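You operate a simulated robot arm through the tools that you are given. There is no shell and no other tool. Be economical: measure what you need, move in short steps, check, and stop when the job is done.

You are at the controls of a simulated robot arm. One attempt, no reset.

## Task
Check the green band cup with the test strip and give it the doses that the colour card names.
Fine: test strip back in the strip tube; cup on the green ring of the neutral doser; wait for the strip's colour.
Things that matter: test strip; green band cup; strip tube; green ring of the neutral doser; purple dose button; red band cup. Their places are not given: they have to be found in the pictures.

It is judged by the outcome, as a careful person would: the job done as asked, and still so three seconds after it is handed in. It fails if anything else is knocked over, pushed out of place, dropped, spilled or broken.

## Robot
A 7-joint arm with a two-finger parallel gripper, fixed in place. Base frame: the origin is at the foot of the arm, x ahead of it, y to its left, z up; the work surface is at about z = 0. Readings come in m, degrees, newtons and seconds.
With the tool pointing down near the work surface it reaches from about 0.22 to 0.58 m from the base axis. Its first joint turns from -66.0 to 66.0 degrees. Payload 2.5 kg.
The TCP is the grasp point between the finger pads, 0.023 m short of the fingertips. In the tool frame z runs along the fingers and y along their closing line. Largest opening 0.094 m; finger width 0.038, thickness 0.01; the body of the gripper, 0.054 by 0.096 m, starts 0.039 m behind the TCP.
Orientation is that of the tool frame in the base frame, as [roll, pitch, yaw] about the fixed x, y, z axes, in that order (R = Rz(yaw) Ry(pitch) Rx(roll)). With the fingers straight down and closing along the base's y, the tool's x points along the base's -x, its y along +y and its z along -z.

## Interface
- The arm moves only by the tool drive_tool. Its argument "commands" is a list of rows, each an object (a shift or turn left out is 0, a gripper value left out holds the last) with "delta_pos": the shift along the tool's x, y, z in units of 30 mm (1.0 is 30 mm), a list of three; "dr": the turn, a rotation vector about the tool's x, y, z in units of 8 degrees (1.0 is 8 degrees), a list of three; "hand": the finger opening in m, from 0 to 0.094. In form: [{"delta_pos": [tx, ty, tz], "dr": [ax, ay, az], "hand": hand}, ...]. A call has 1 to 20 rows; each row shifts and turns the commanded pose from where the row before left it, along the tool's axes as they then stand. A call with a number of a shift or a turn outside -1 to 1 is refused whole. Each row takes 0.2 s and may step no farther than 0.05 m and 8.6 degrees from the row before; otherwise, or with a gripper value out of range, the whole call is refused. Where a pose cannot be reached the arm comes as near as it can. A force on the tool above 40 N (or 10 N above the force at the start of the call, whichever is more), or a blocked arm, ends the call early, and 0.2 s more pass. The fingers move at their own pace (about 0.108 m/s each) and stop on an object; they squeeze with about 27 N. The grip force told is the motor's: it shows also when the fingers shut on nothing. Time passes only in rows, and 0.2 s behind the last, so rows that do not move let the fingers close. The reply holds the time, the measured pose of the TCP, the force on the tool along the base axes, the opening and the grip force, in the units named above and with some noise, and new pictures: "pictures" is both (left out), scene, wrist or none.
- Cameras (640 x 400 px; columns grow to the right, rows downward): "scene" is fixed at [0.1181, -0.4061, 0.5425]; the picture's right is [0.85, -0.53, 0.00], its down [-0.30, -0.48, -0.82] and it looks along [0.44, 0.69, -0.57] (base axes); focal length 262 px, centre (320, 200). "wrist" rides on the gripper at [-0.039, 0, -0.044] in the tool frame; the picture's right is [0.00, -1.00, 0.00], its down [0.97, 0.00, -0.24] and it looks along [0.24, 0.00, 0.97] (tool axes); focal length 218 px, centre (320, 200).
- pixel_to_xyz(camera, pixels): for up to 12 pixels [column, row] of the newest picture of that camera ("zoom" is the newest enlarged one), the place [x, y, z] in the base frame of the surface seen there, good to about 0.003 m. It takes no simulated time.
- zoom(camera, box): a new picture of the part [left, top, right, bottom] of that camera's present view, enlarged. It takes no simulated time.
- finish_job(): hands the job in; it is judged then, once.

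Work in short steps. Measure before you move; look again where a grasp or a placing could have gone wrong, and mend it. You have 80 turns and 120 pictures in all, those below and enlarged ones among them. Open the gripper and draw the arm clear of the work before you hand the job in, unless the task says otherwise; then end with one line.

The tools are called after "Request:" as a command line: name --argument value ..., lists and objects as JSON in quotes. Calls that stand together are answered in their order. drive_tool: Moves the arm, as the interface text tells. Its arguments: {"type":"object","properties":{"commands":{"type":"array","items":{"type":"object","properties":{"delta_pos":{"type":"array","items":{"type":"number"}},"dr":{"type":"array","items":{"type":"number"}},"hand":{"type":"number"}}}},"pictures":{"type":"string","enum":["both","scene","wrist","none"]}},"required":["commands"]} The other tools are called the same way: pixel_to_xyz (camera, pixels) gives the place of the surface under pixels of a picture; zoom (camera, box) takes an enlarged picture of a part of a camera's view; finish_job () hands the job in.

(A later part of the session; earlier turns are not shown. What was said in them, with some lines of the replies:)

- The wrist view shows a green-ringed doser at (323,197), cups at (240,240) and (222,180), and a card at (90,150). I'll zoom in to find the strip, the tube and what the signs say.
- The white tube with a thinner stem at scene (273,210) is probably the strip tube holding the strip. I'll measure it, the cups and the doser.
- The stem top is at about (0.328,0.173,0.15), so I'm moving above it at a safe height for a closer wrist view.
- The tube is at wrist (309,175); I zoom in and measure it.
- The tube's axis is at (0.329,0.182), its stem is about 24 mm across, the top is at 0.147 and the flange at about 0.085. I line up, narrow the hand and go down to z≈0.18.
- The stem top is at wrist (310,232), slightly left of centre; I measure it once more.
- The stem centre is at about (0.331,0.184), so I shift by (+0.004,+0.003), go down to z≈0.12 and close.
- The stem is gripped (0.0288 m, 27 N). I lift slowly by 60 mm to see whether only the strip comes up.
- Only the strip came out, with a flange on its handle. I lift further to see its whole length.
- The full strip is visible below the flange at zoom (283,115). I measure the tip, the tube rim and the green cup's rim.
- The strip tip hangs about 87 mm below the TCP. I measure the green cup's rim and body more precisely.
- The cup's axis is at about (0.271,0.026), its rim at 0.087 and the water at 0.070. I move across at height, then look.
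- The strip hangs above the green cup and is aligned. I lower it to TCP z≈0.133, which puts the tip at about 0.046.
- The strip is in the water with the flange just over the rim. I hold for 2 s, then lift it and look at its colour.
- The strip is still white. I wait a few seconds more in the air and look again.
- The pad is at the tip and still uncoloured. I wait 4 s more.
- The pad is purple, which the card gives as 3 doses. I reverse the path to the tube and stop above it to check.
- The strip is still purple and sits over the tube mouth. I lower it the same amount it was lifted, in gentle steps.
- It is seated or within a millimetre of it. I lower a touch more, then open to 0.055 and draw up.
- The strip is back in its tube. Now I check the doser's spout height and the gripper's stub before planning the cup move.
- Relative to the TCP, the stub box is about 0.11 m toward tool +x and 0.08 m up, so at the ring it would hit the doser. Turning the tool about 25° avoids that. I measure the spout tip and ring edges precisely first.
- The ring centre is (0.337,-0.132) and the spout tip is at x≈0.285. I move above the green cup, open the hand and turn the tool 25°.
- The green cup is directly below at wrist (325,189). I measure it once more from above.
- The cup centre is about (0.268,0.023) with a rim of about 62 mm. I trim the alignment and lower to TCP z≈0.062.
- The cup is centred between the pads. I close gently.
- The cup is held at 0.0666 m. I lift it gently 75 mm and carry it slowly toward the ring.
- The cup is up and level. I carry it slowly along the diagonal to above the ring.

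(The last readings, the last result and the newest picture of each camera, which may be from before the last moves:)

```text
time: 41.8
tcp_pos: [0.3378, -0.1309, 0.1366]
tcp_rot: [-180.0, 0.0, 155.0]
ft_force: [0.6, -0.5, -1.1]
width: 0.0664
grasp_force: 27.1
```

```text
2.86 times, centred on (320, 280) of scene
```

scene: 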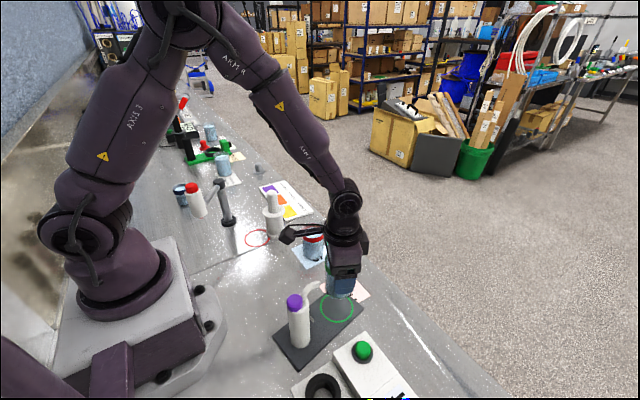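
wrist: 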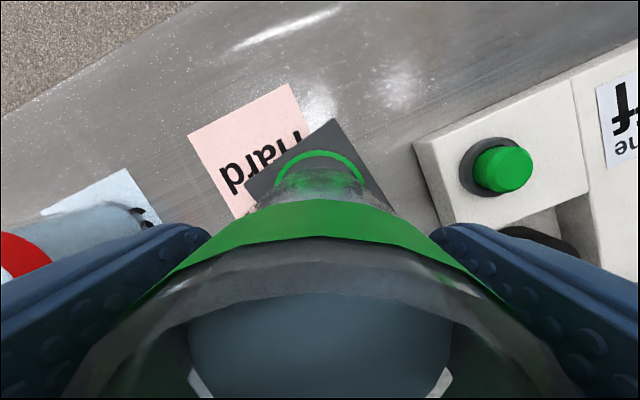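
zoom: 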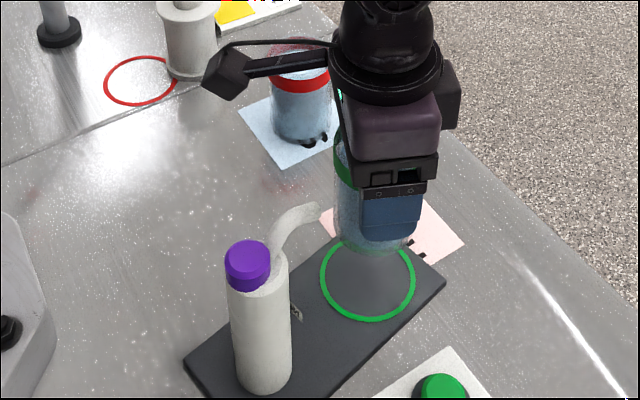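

The cup is above the ring at (0.338,-0.131), clear of the spout. I lower it slowly, leaving the last few millimetres for small steps.

Request:
drive_tool --commands '[{"delta_pos": [0, 0, 0.15]}, {"delta_pos": [0, 0, 0.3]}, {"delta_pos": [0, 0, 0.4]}, {"delta_pos": [0, 0, 0.4]}, {"delta_pos": [0, 0, 0.3]}, {"delta_pos": [0, 0, 0.2]}, {"delta_pos": [0, 0, 0.15]}, {"delta_pos": [0, 0, 0.1]}, {}, {}]'

Request:
zoom --camera "scene" --box '[270, 230, 370, 330]'

```text
time: 44.0
tcp_pos: [0.3384, -0.1299, 0.077]
tcp_rot: [180.0, 0.0, 155.0]
ft_force: [0.7, 0.4, -1.8]
width: 0.0662
grasp_force: 27.5
```

scene: 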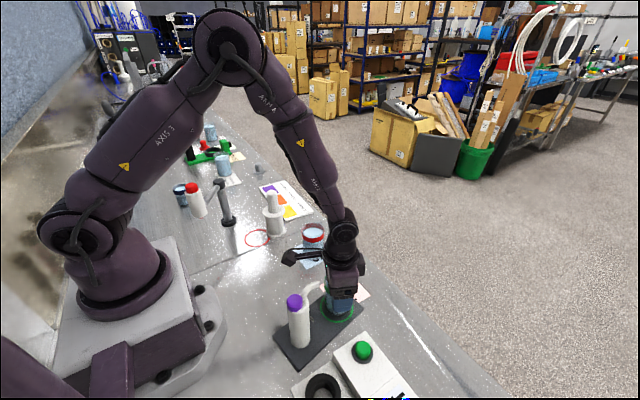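
wrist: 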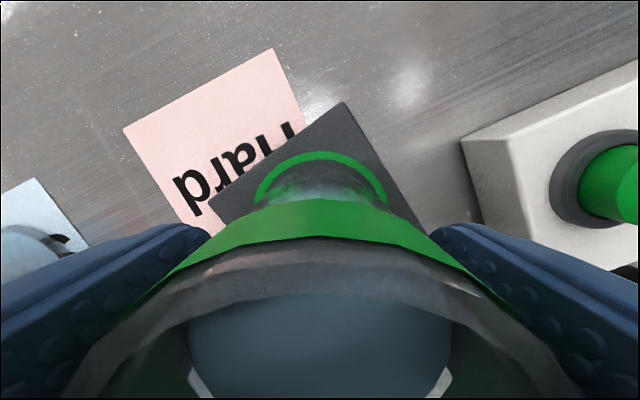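

```text
4.00 times, centred on (320, 280) of scene
```

zoom: 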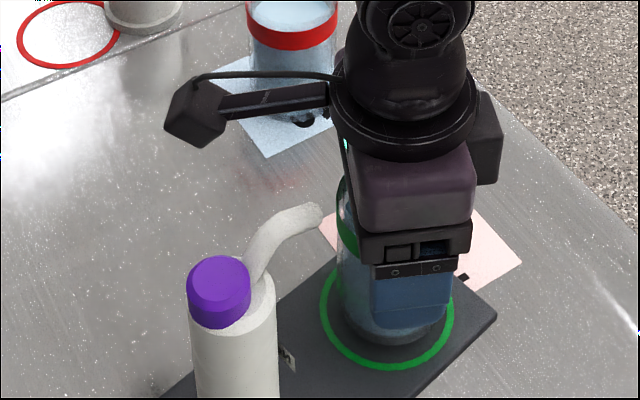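

The cup is still about 6 mm up. I lower it in 1–2 mm steps and watch the force.

Request:
drive_tool --commands '[{"delta_pos": [0, 0, 0.07]}, {"delta_pos": [0, 0, 0.07]}, {"delta_pos": [0, 0, 0.05]}, {}, {}]' --pictures "none"

Request:
zoom --camera "scene" --box '[290, 250, 370, 330]'

```text
time: 45.2
tcp_pos: [0.3383, -0.1306, 0.0708]
tcp_rot: [179.9, 0.1, 155.0]
ft_force: [0.6, 0.5, -2.0]
width: 0.0668
grasp_force: 27.3
```

```text
5.00 times, centred on (330, 290) of scene
```

zoom: 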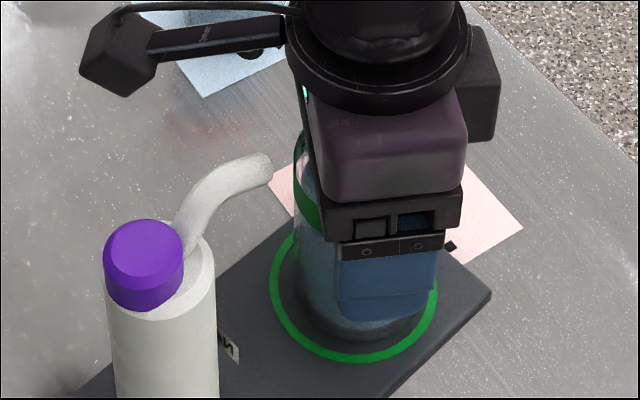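

The cup sits about 3 mm toward +x of the ring centre. I trim 2 mm back and continue down in tiny steps.

Request:
drive_tool --commands '[{"delta_pos": [0.07, 0.02, 0]}, {}, {"delta_pos": [0, 0, 0.04]}, {"delta_pos": [0, 0, 0.03]}, {}]' --pictures "none"

```text
time: 46.4
tcp_pos: [0.3375, -0.1295, 0.0692]
tcp_rot: [179.9, 0.1, 155.0]
ft_force: [-5.5, 0.7, 22.5]
width: 0.0669
grasp_force: 26.8
```

Contact shows (22 N up). I relieve it slightly, then open the fingers step by step.

Request:
drive_tool --commands '[{"delta_pos": [0, 0, -0.03]}, {}, {"hand": 0.07}, {"hand": 0.076}, {"hand": 0.085}, {"hand": 0.09}, {}]'

Request:
zoom --camera "scene" --box '[290, 250, 370, 330]'

```text
time: 48.0
tcp_pos: [0.3361, -0.1295, 0.0709]
tcp_rot: [179.9, 0.1, 155.0]
ft_force: [1.0, 0.1, -0.8]
width: 0.09
grasp_force: 0.1
```

scene: 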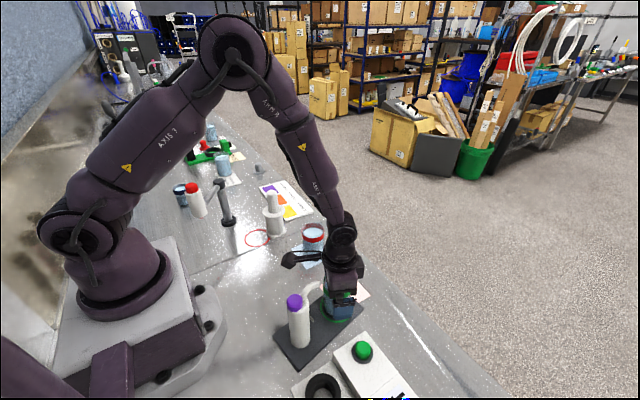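
wrist: 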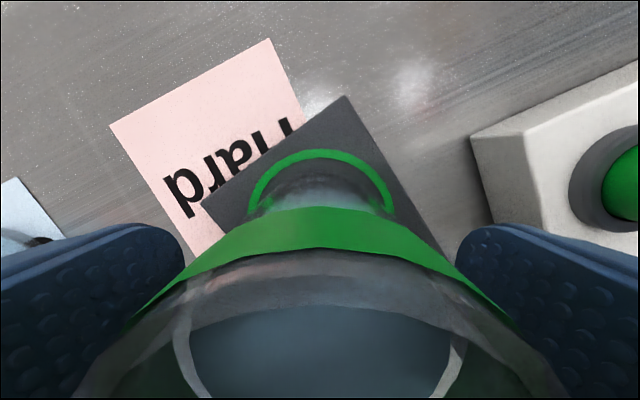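

```text
5.00 times, centred on (330, 290) of scene
```

zoom: 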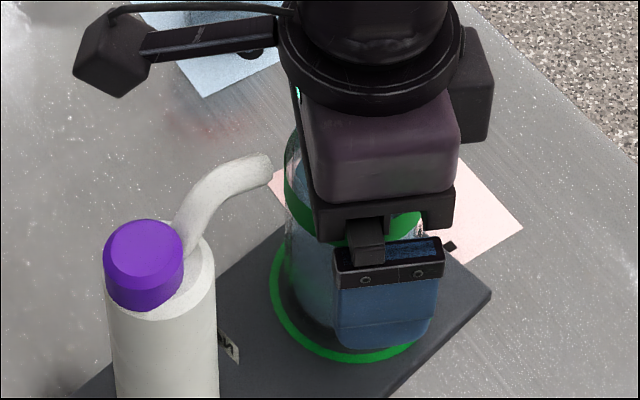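

The cup stands free between the open fingers. I rise straight up and check it.

Request:
drive_tool --commands '[{"delta_pos": [0, 0, -0.3]}, {"delta_pos": [0, 0, -0.6]}, {"delta_pos": [0, 0, -0.9]}, {"delta_pos": [0, 0, -0.9]}, {"delta_pos": [0, 0, -0.9]}, {"delta_pos": [0, 0, -0.9]}, {"delta_pos": [0, 0, -0.9]}, {"delta_pos": [0, 0, -0.6]}, {}]'

Request:
zoom --camera "scene" --box '[270, 240, 370, 340]'

```text
time: 50.0
tcp_pos: [0.338, -0.129, 0.2503]
tcp_rot: [-180.0, 0.0, 155.0]
ft_force: [0.6, 0.6, 0.2]
width: 0.0899
grasp_force: 0.0
```

scene: 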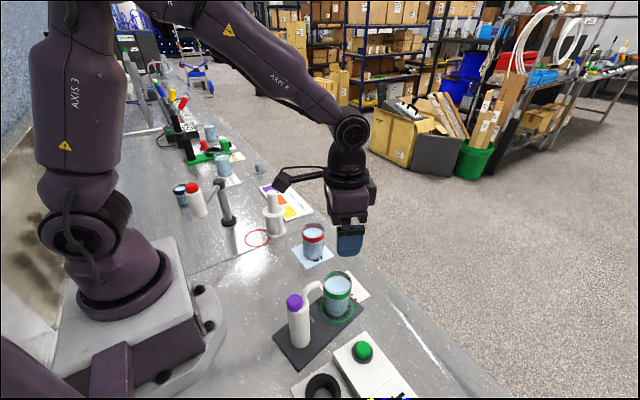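
wrist: 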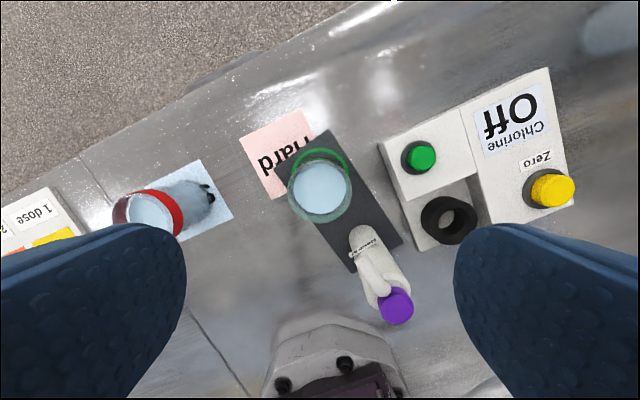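

```text
4.00 times, centred on (320, 290) of scene
```

zoom: 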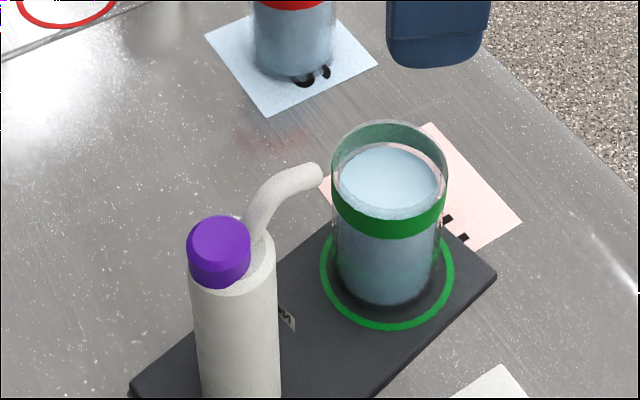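

The cup stands well inside the green ring. The purple button is at about (0.229,-0.150) with its top at 0.142, and the spout beside it is slightly higher. I turn the closed fingers so their thin side lies along x.

Request:
drive_tool --commands '[{"dr": [0, 0, 0.89], "hand": 0}, {"dr": [0, 0, 0.89]}, {"dr": [0, 0, 0.89]}, {"dr": [0, 0, 0.89]}, {"dr": [0, 0, 0.89]}, {"dr": [0, 0, 0.89]}, {"dr": [0, 0, 0.89]}, {"dr": [0, 0, 0.89]}, {}, {}]'

Request:
zoom --camera "scene" --box '[270, 270, 340, 340]'

```text
time: 52.2
tcp_pos: [0.3366, -0.1296, 0.2492]
tcp_rot: [180.0, 0.1, 98.0]
ft_force: [-0.7, 0.3, 0.0]
width: 0.0002
grasp_force: 26.8
```

scene: 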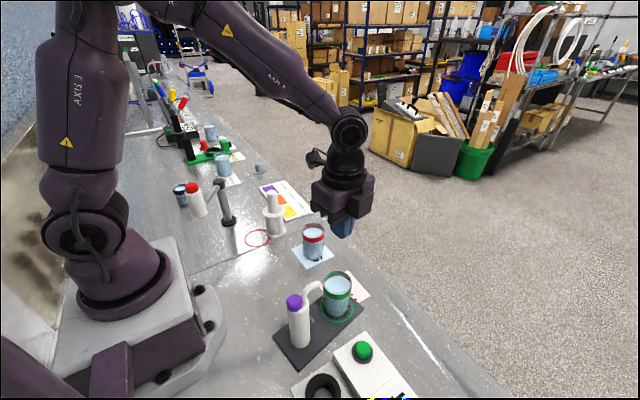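
wrist: 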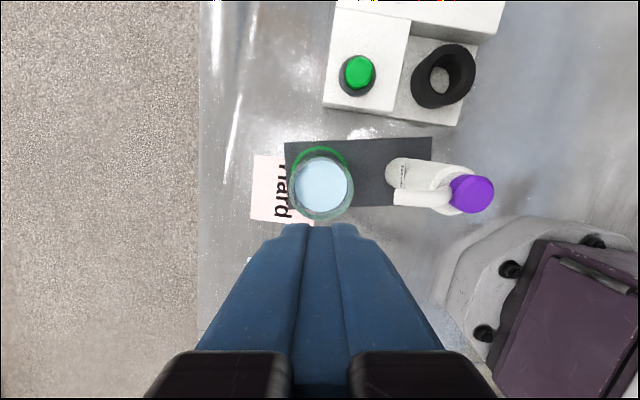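

```text
5.71 times, centred on (305, 305) of scene
```

zoom: 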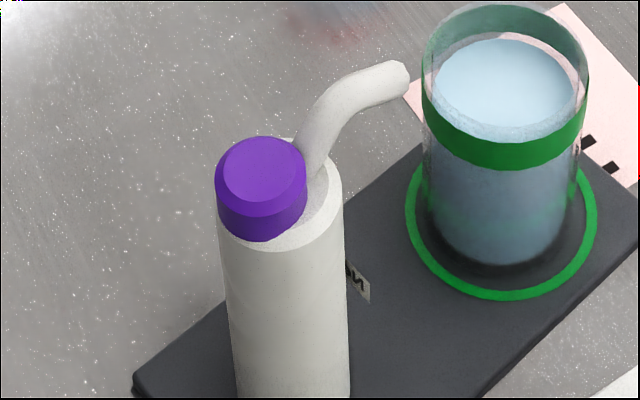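

I measure the button top from both views, plus the spout's top and root.

Request:
pixel_to_xyz --camera "wrist" --pixels '[[474, 191], [462, 191], [485, 191], [474, 180], [474, 203], [445, 197], [430, 198]]'

Request:
pixel_to_xyz --camera "zoom" --pixels '[[262, 168], [228, 165], [298, 165], [262, 142], [310, 165], [325, 110], [262, 225], [320, 215]]'

```text
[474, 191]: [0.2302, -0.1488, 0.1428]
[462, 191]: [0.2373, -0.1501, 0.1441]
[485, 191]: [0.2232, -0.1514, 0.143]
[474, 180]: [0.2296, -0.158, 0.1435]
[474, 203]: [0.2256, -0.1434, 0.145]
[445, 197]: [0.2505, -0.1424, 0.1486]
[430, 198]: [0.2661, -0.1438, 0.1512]
```

```text
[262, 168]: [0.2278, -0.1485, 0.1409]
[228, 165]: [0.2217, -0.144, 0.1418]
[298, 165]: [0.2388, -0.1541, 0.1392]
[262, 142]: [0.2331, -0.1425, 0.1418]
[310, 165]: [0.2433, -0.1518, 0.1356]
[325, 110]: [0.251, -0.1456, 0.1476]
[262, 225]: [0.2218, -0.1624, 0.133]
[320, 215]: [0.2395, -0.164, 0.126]
```

The button centre is (0.229,-0.150,0.142). I move above it to (0.2265,-0.150) and stop with the fingertips about 20 mm over it.

Request:
drive_tool --commands '[{"delta_pos": [-0.03, -0.75, 0]}, {"delta_pos": [-0.03, -0.75, 0]}, {"delta_pos": [-0.03, -0.75, 0]}, {"delta_pos": [-0.04, -0.75, 0]}, {"delta_pos": [-0.035, -0.74, 0]}, {"delta_pos": [0, 0, 0.7]}, {"delta_pos": [0, 0, 0.7]}, {"delta_pos": [0, 0, 0.6]}, {}]'

Request:
zoom --camera "scene" --box '[260, 240, 360, 340]'

```text
time: 54.2
tcp_pos: [0.226, -0.1485, 0.1895]
tcp_rot: [-180.0, -0.1, 98.1]
ft_force: [-0.8, 0.9, -0.1]
width: 0.0001
grasp_force: 26.8
```

scene: 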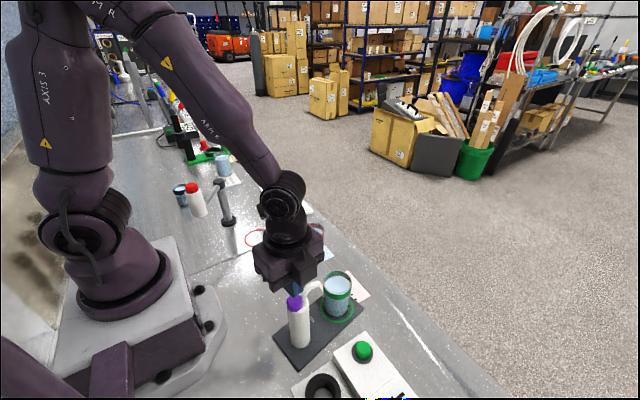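
wrist: 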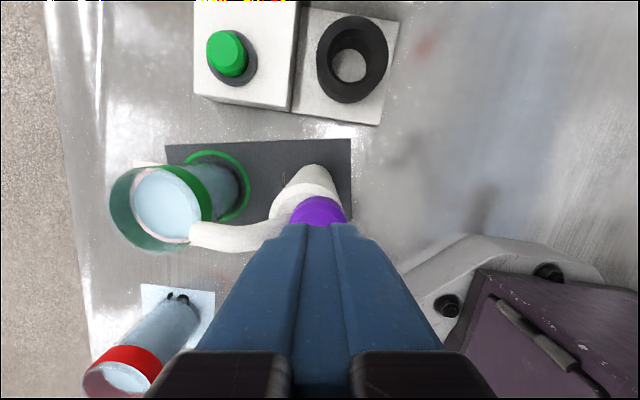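

```text
4.00 times, centred on (310, 290) of scene
```

zoom: 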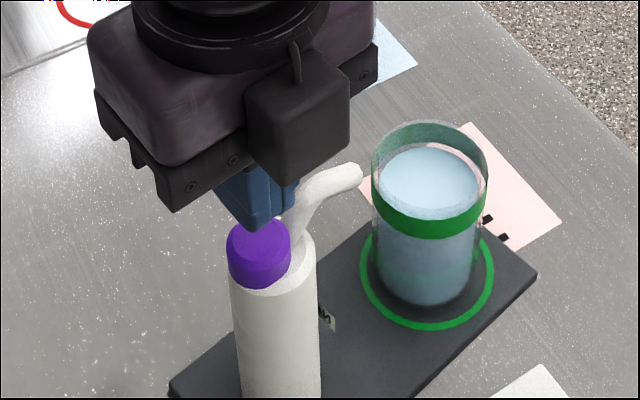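

The fingertips are over the button and clear of the spout. I lower to just above it, then press in small steps and read the force.

Request:
drive_tool --commands '[{"delta_pos": [0, 0, 0.4]}, {"delta_pos": [0, 0, 0.35]}, {"delta_pos": [0, 0, 0.08]}, {"delta_pos": [0, 0, 0.08]}, {}]' --pictures "none"

Request:
zoom --camera "scene" --box '[260, 250, 340, 330]'

```text
time: 55.4
tcp_pos: [0.225, -0.1484, 0.1612]
tcp_rot: [-180.0, 0.0, 98.1]
ft_force: [0.9, -0.1, 3.9]
width: 0.0002
grasp_force: 27.4
```

```text
5.00 times, centred on (300, 290) of scene
```

zoom: 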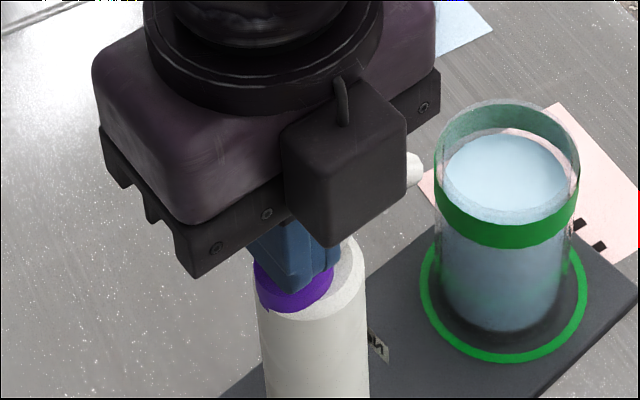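

The button is springy (3.9 N at about 4 mm). I press a few millimetres further to find the stop.

Request:
drive_tool --commands '[{"delta_pos": [0, 0, 0.07]}, {"delta_pos": [0, 0, 0.07]}, {}]' --pictures "none"

Request:
zoom --camera "scene" --box '[260, 250, 360, 350]'

```text
time: 56.2
tcp_pos: [0.2267, -0.1494, 0.1584]
tcp_rot: [179.9, 0.0, 98.1]
ft_force: [-5.2, 4.6, 28.5]
width: 0.0
grasp_force: 26.9
```

```text
4.00 times, centred on (310, 300) of scene
```

zoom: 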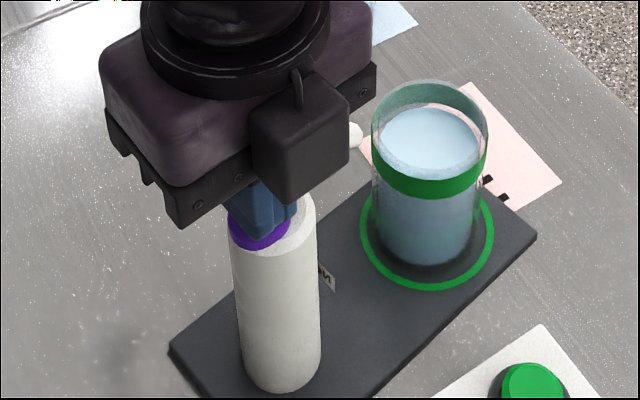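

The button is at its stop (28 N), which is press 1. I release fully and look for a sign of the dose.

Request:
drive_tool --commands '[{"delta_pos": [0, 0, -0.2]}, {"delta_pos": [0, 0, -0.3]}, {"delta_pos": [0, 0, -0.3]}, {}, {}]' --pictures "wrist"

Request:
zoom --camera "scene" --box '[260, 250, 360, 350]'

```text
time: 57.4
tcp_pos: [0.2252, -0.1478, 0.1817]
tcp_rot: [180.0, 0.1, 98.1]
ft_force: [0.4, -0.7, 0.3]
width: 0.0001
grasp_force: 26.7
```

wrist: 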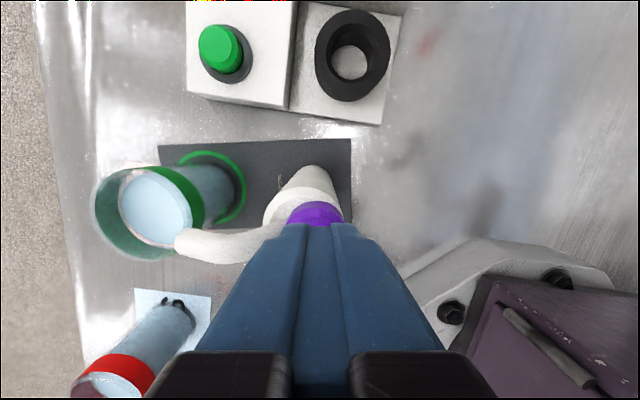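

```text
4.00 times, centred on (310, 300) of scene
```

zoom: 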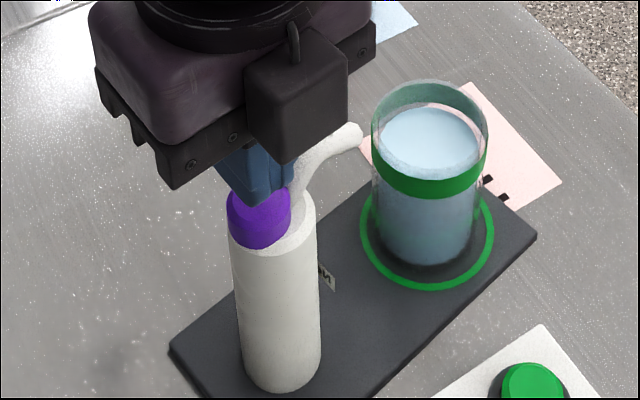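

The button sprang back. Press 2 uses the same 24 mm stroke with a short hold, then a release.

Request:
drive_tool --commands '[{"delta_pos": [0, 0, 0.3]}, {"delta_pos": [0, 0, 0.3]}, {"delta_pos": [0, 0, 0.1]}, {"delta_pos": [0, 0, 0.1]}, {}, {}]' --pictures "none"

Request:
drive_tool --commands '[{"delta_pos": [0, 0, -0.2]}, {"delta_pos": [0, 0, -0.3]}, {"delta_pos": [0, 0, -0.3]}, {}, {}, {}]' --pictures "none"

Request:
zoom --camera "scene" --box '[260, 250, 360, 350]'

```text
time: 58.8
tcp_pos: [0.2258, -0.1497, 0.1572]
tcp_rot: [-180.0, -0.1, 98.1]
ft_force: [-11.2, 4.0, 36.0]
width: 0.0001
grasp_force: 27.3
```

```text
time: 60.2
tcp_pos: [0.2264, -0.1478, 0.183]
tcp_rot: [179.9, -0.1, 98.0]
ft_force: [-0.4, 0.0, -0.1]
width: 0.0001
grasp_force: 27.2
```

```text
4.00 times, centred on (310, 300) of scene
```

zoom: 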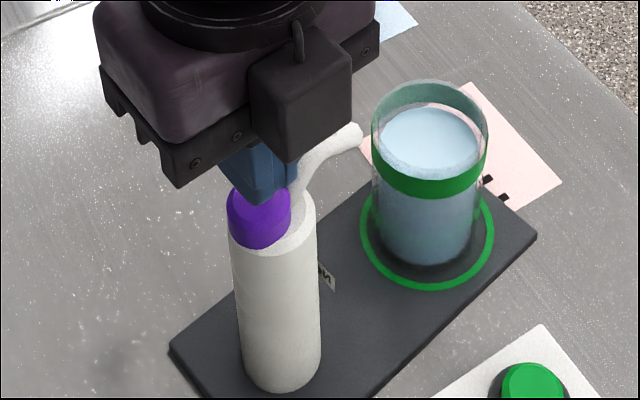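

Press 2 reached the stop (36 N) and released, with the doser and cup unmoved. Press 3 goes slightly less deep to stay away from the force limit.

Request:
drive_tool --commands '[{"delta_pos": [0, 0, 0.3]}, {"delta_pos": [0, 0, 0.3]}, {"delta_pos": [0, 0, 0.1]}, {"delta_pos": [0, 0, 0.09]}, {}, {}]' --pictures "none"

Request:
drive_tool --commands '[{"delta_pos": [0, 0, -0.2]}, {"delta_pos": [0, 0, -0.3]}, {"delta_pos": [0, 0, -0.3]}, {"delta_pos": [0, 0, -0.8]}, {"delta_pos": [0, 0, -0.9]}, {"delta_pos": [0, 0, -0.9]}, {"delta_pos": [0, 0, -0.9]}, {}]'

Request:
zoom --camera "scene" --box '[250, 240, 370, 360]'

```text
time: 61.6
tcp_pos: [0.2278, -0.1474, 0.1583]
tcp_rot: [179.9, 0.2, 98.1]
ft_force: [-4.4, -1.4, 26.5]
width: 0.0
grasp_force: 26.6
```

```text
time: 63.4
tcp_pos: [0.2266, -0.1511, 0.2887]
tcp_rot: [-180.0, 0.0, 98.1]
ft_force: [0.8, -0.5, -0.2]
width: 0.0004
grasp_force: 27.5
```

scene: 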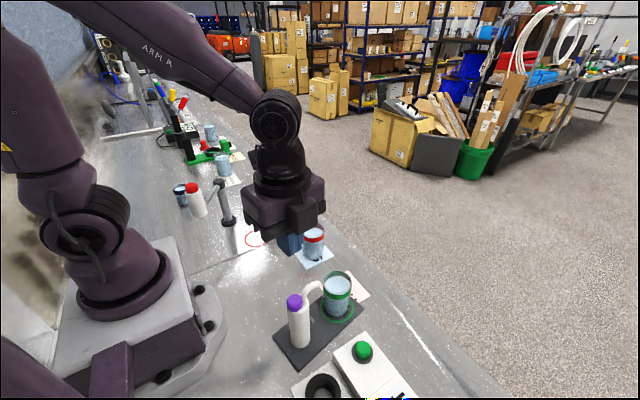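
wrist: 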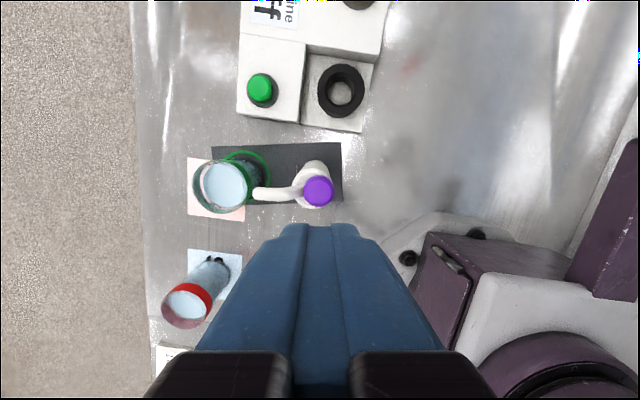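

```text
3.33 times, centred on (310, 300) of scene
```

zoom: 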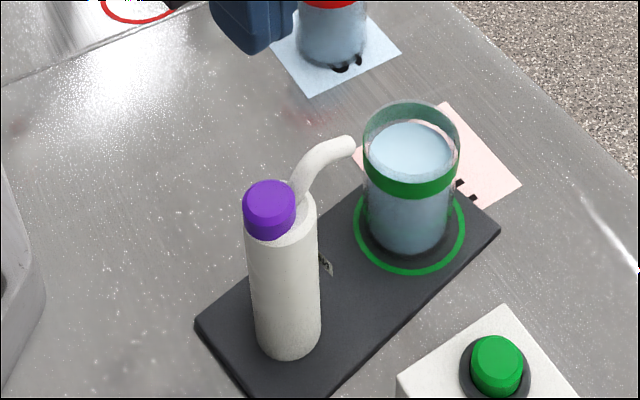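

Three presses are done, and the doser and cup are in place. I open the gripper, draw back and take a last look.

Request:
drive_tool --commands '[{"delta_pos": [0, 0, -0.9], "hand": 0.08}, {"delta_pos": [0, 0, -0.9]}, {"delta_pos": [0, 0, -0.5]}, {"delta_pos": [0, 0.8, 0]}, {"delta_pos": [0, 0.8, 0]}, {}]' --pictures "scene"

Request:
zoom --camera "scene" --box '[200, 180, 380, 360]'

```text
time: 64.8
tcp_pos: [0.2731, -0.1409, 0.3582]
tcp_rot: [180.0, 0.1, 98.1]
ft_force: [0.3, 0.3, 0.5]
width: 0.0801
grasp_force: 0.1
```

scene: 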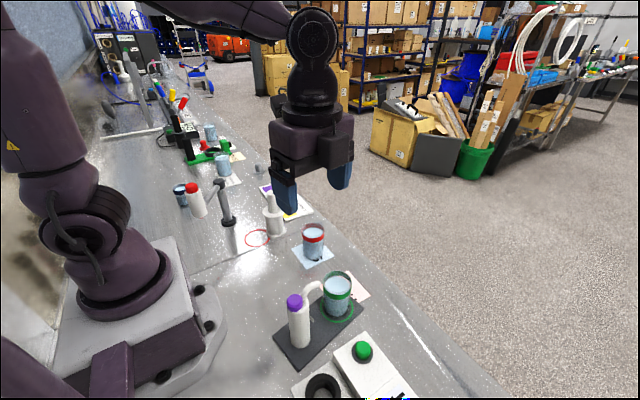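

```text
2.22 times, centred on (290, 270) of scene
```

zoom: 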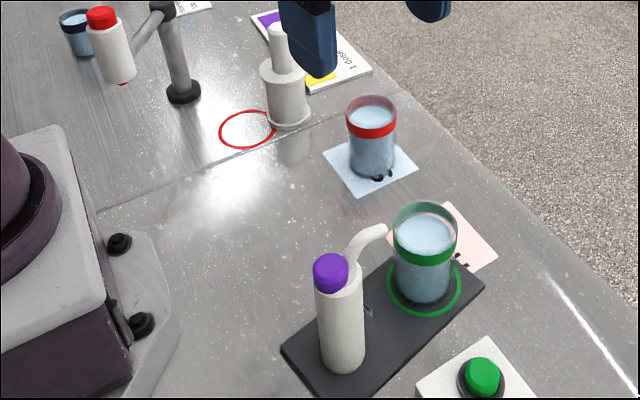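

The strip is in its tube, the cup is on the green ring, the red cup is untouched, and the arm is clear and open. I hand the job in.

Request:
finish_job

```text
The job is handed in.
```

The strip turned purple, which the card gives as 3 doses, so I pressed the purple button fully three times with the green band cup on the ring and put the strip back in its tube; the pictures showed no visible sign of the doses going in.
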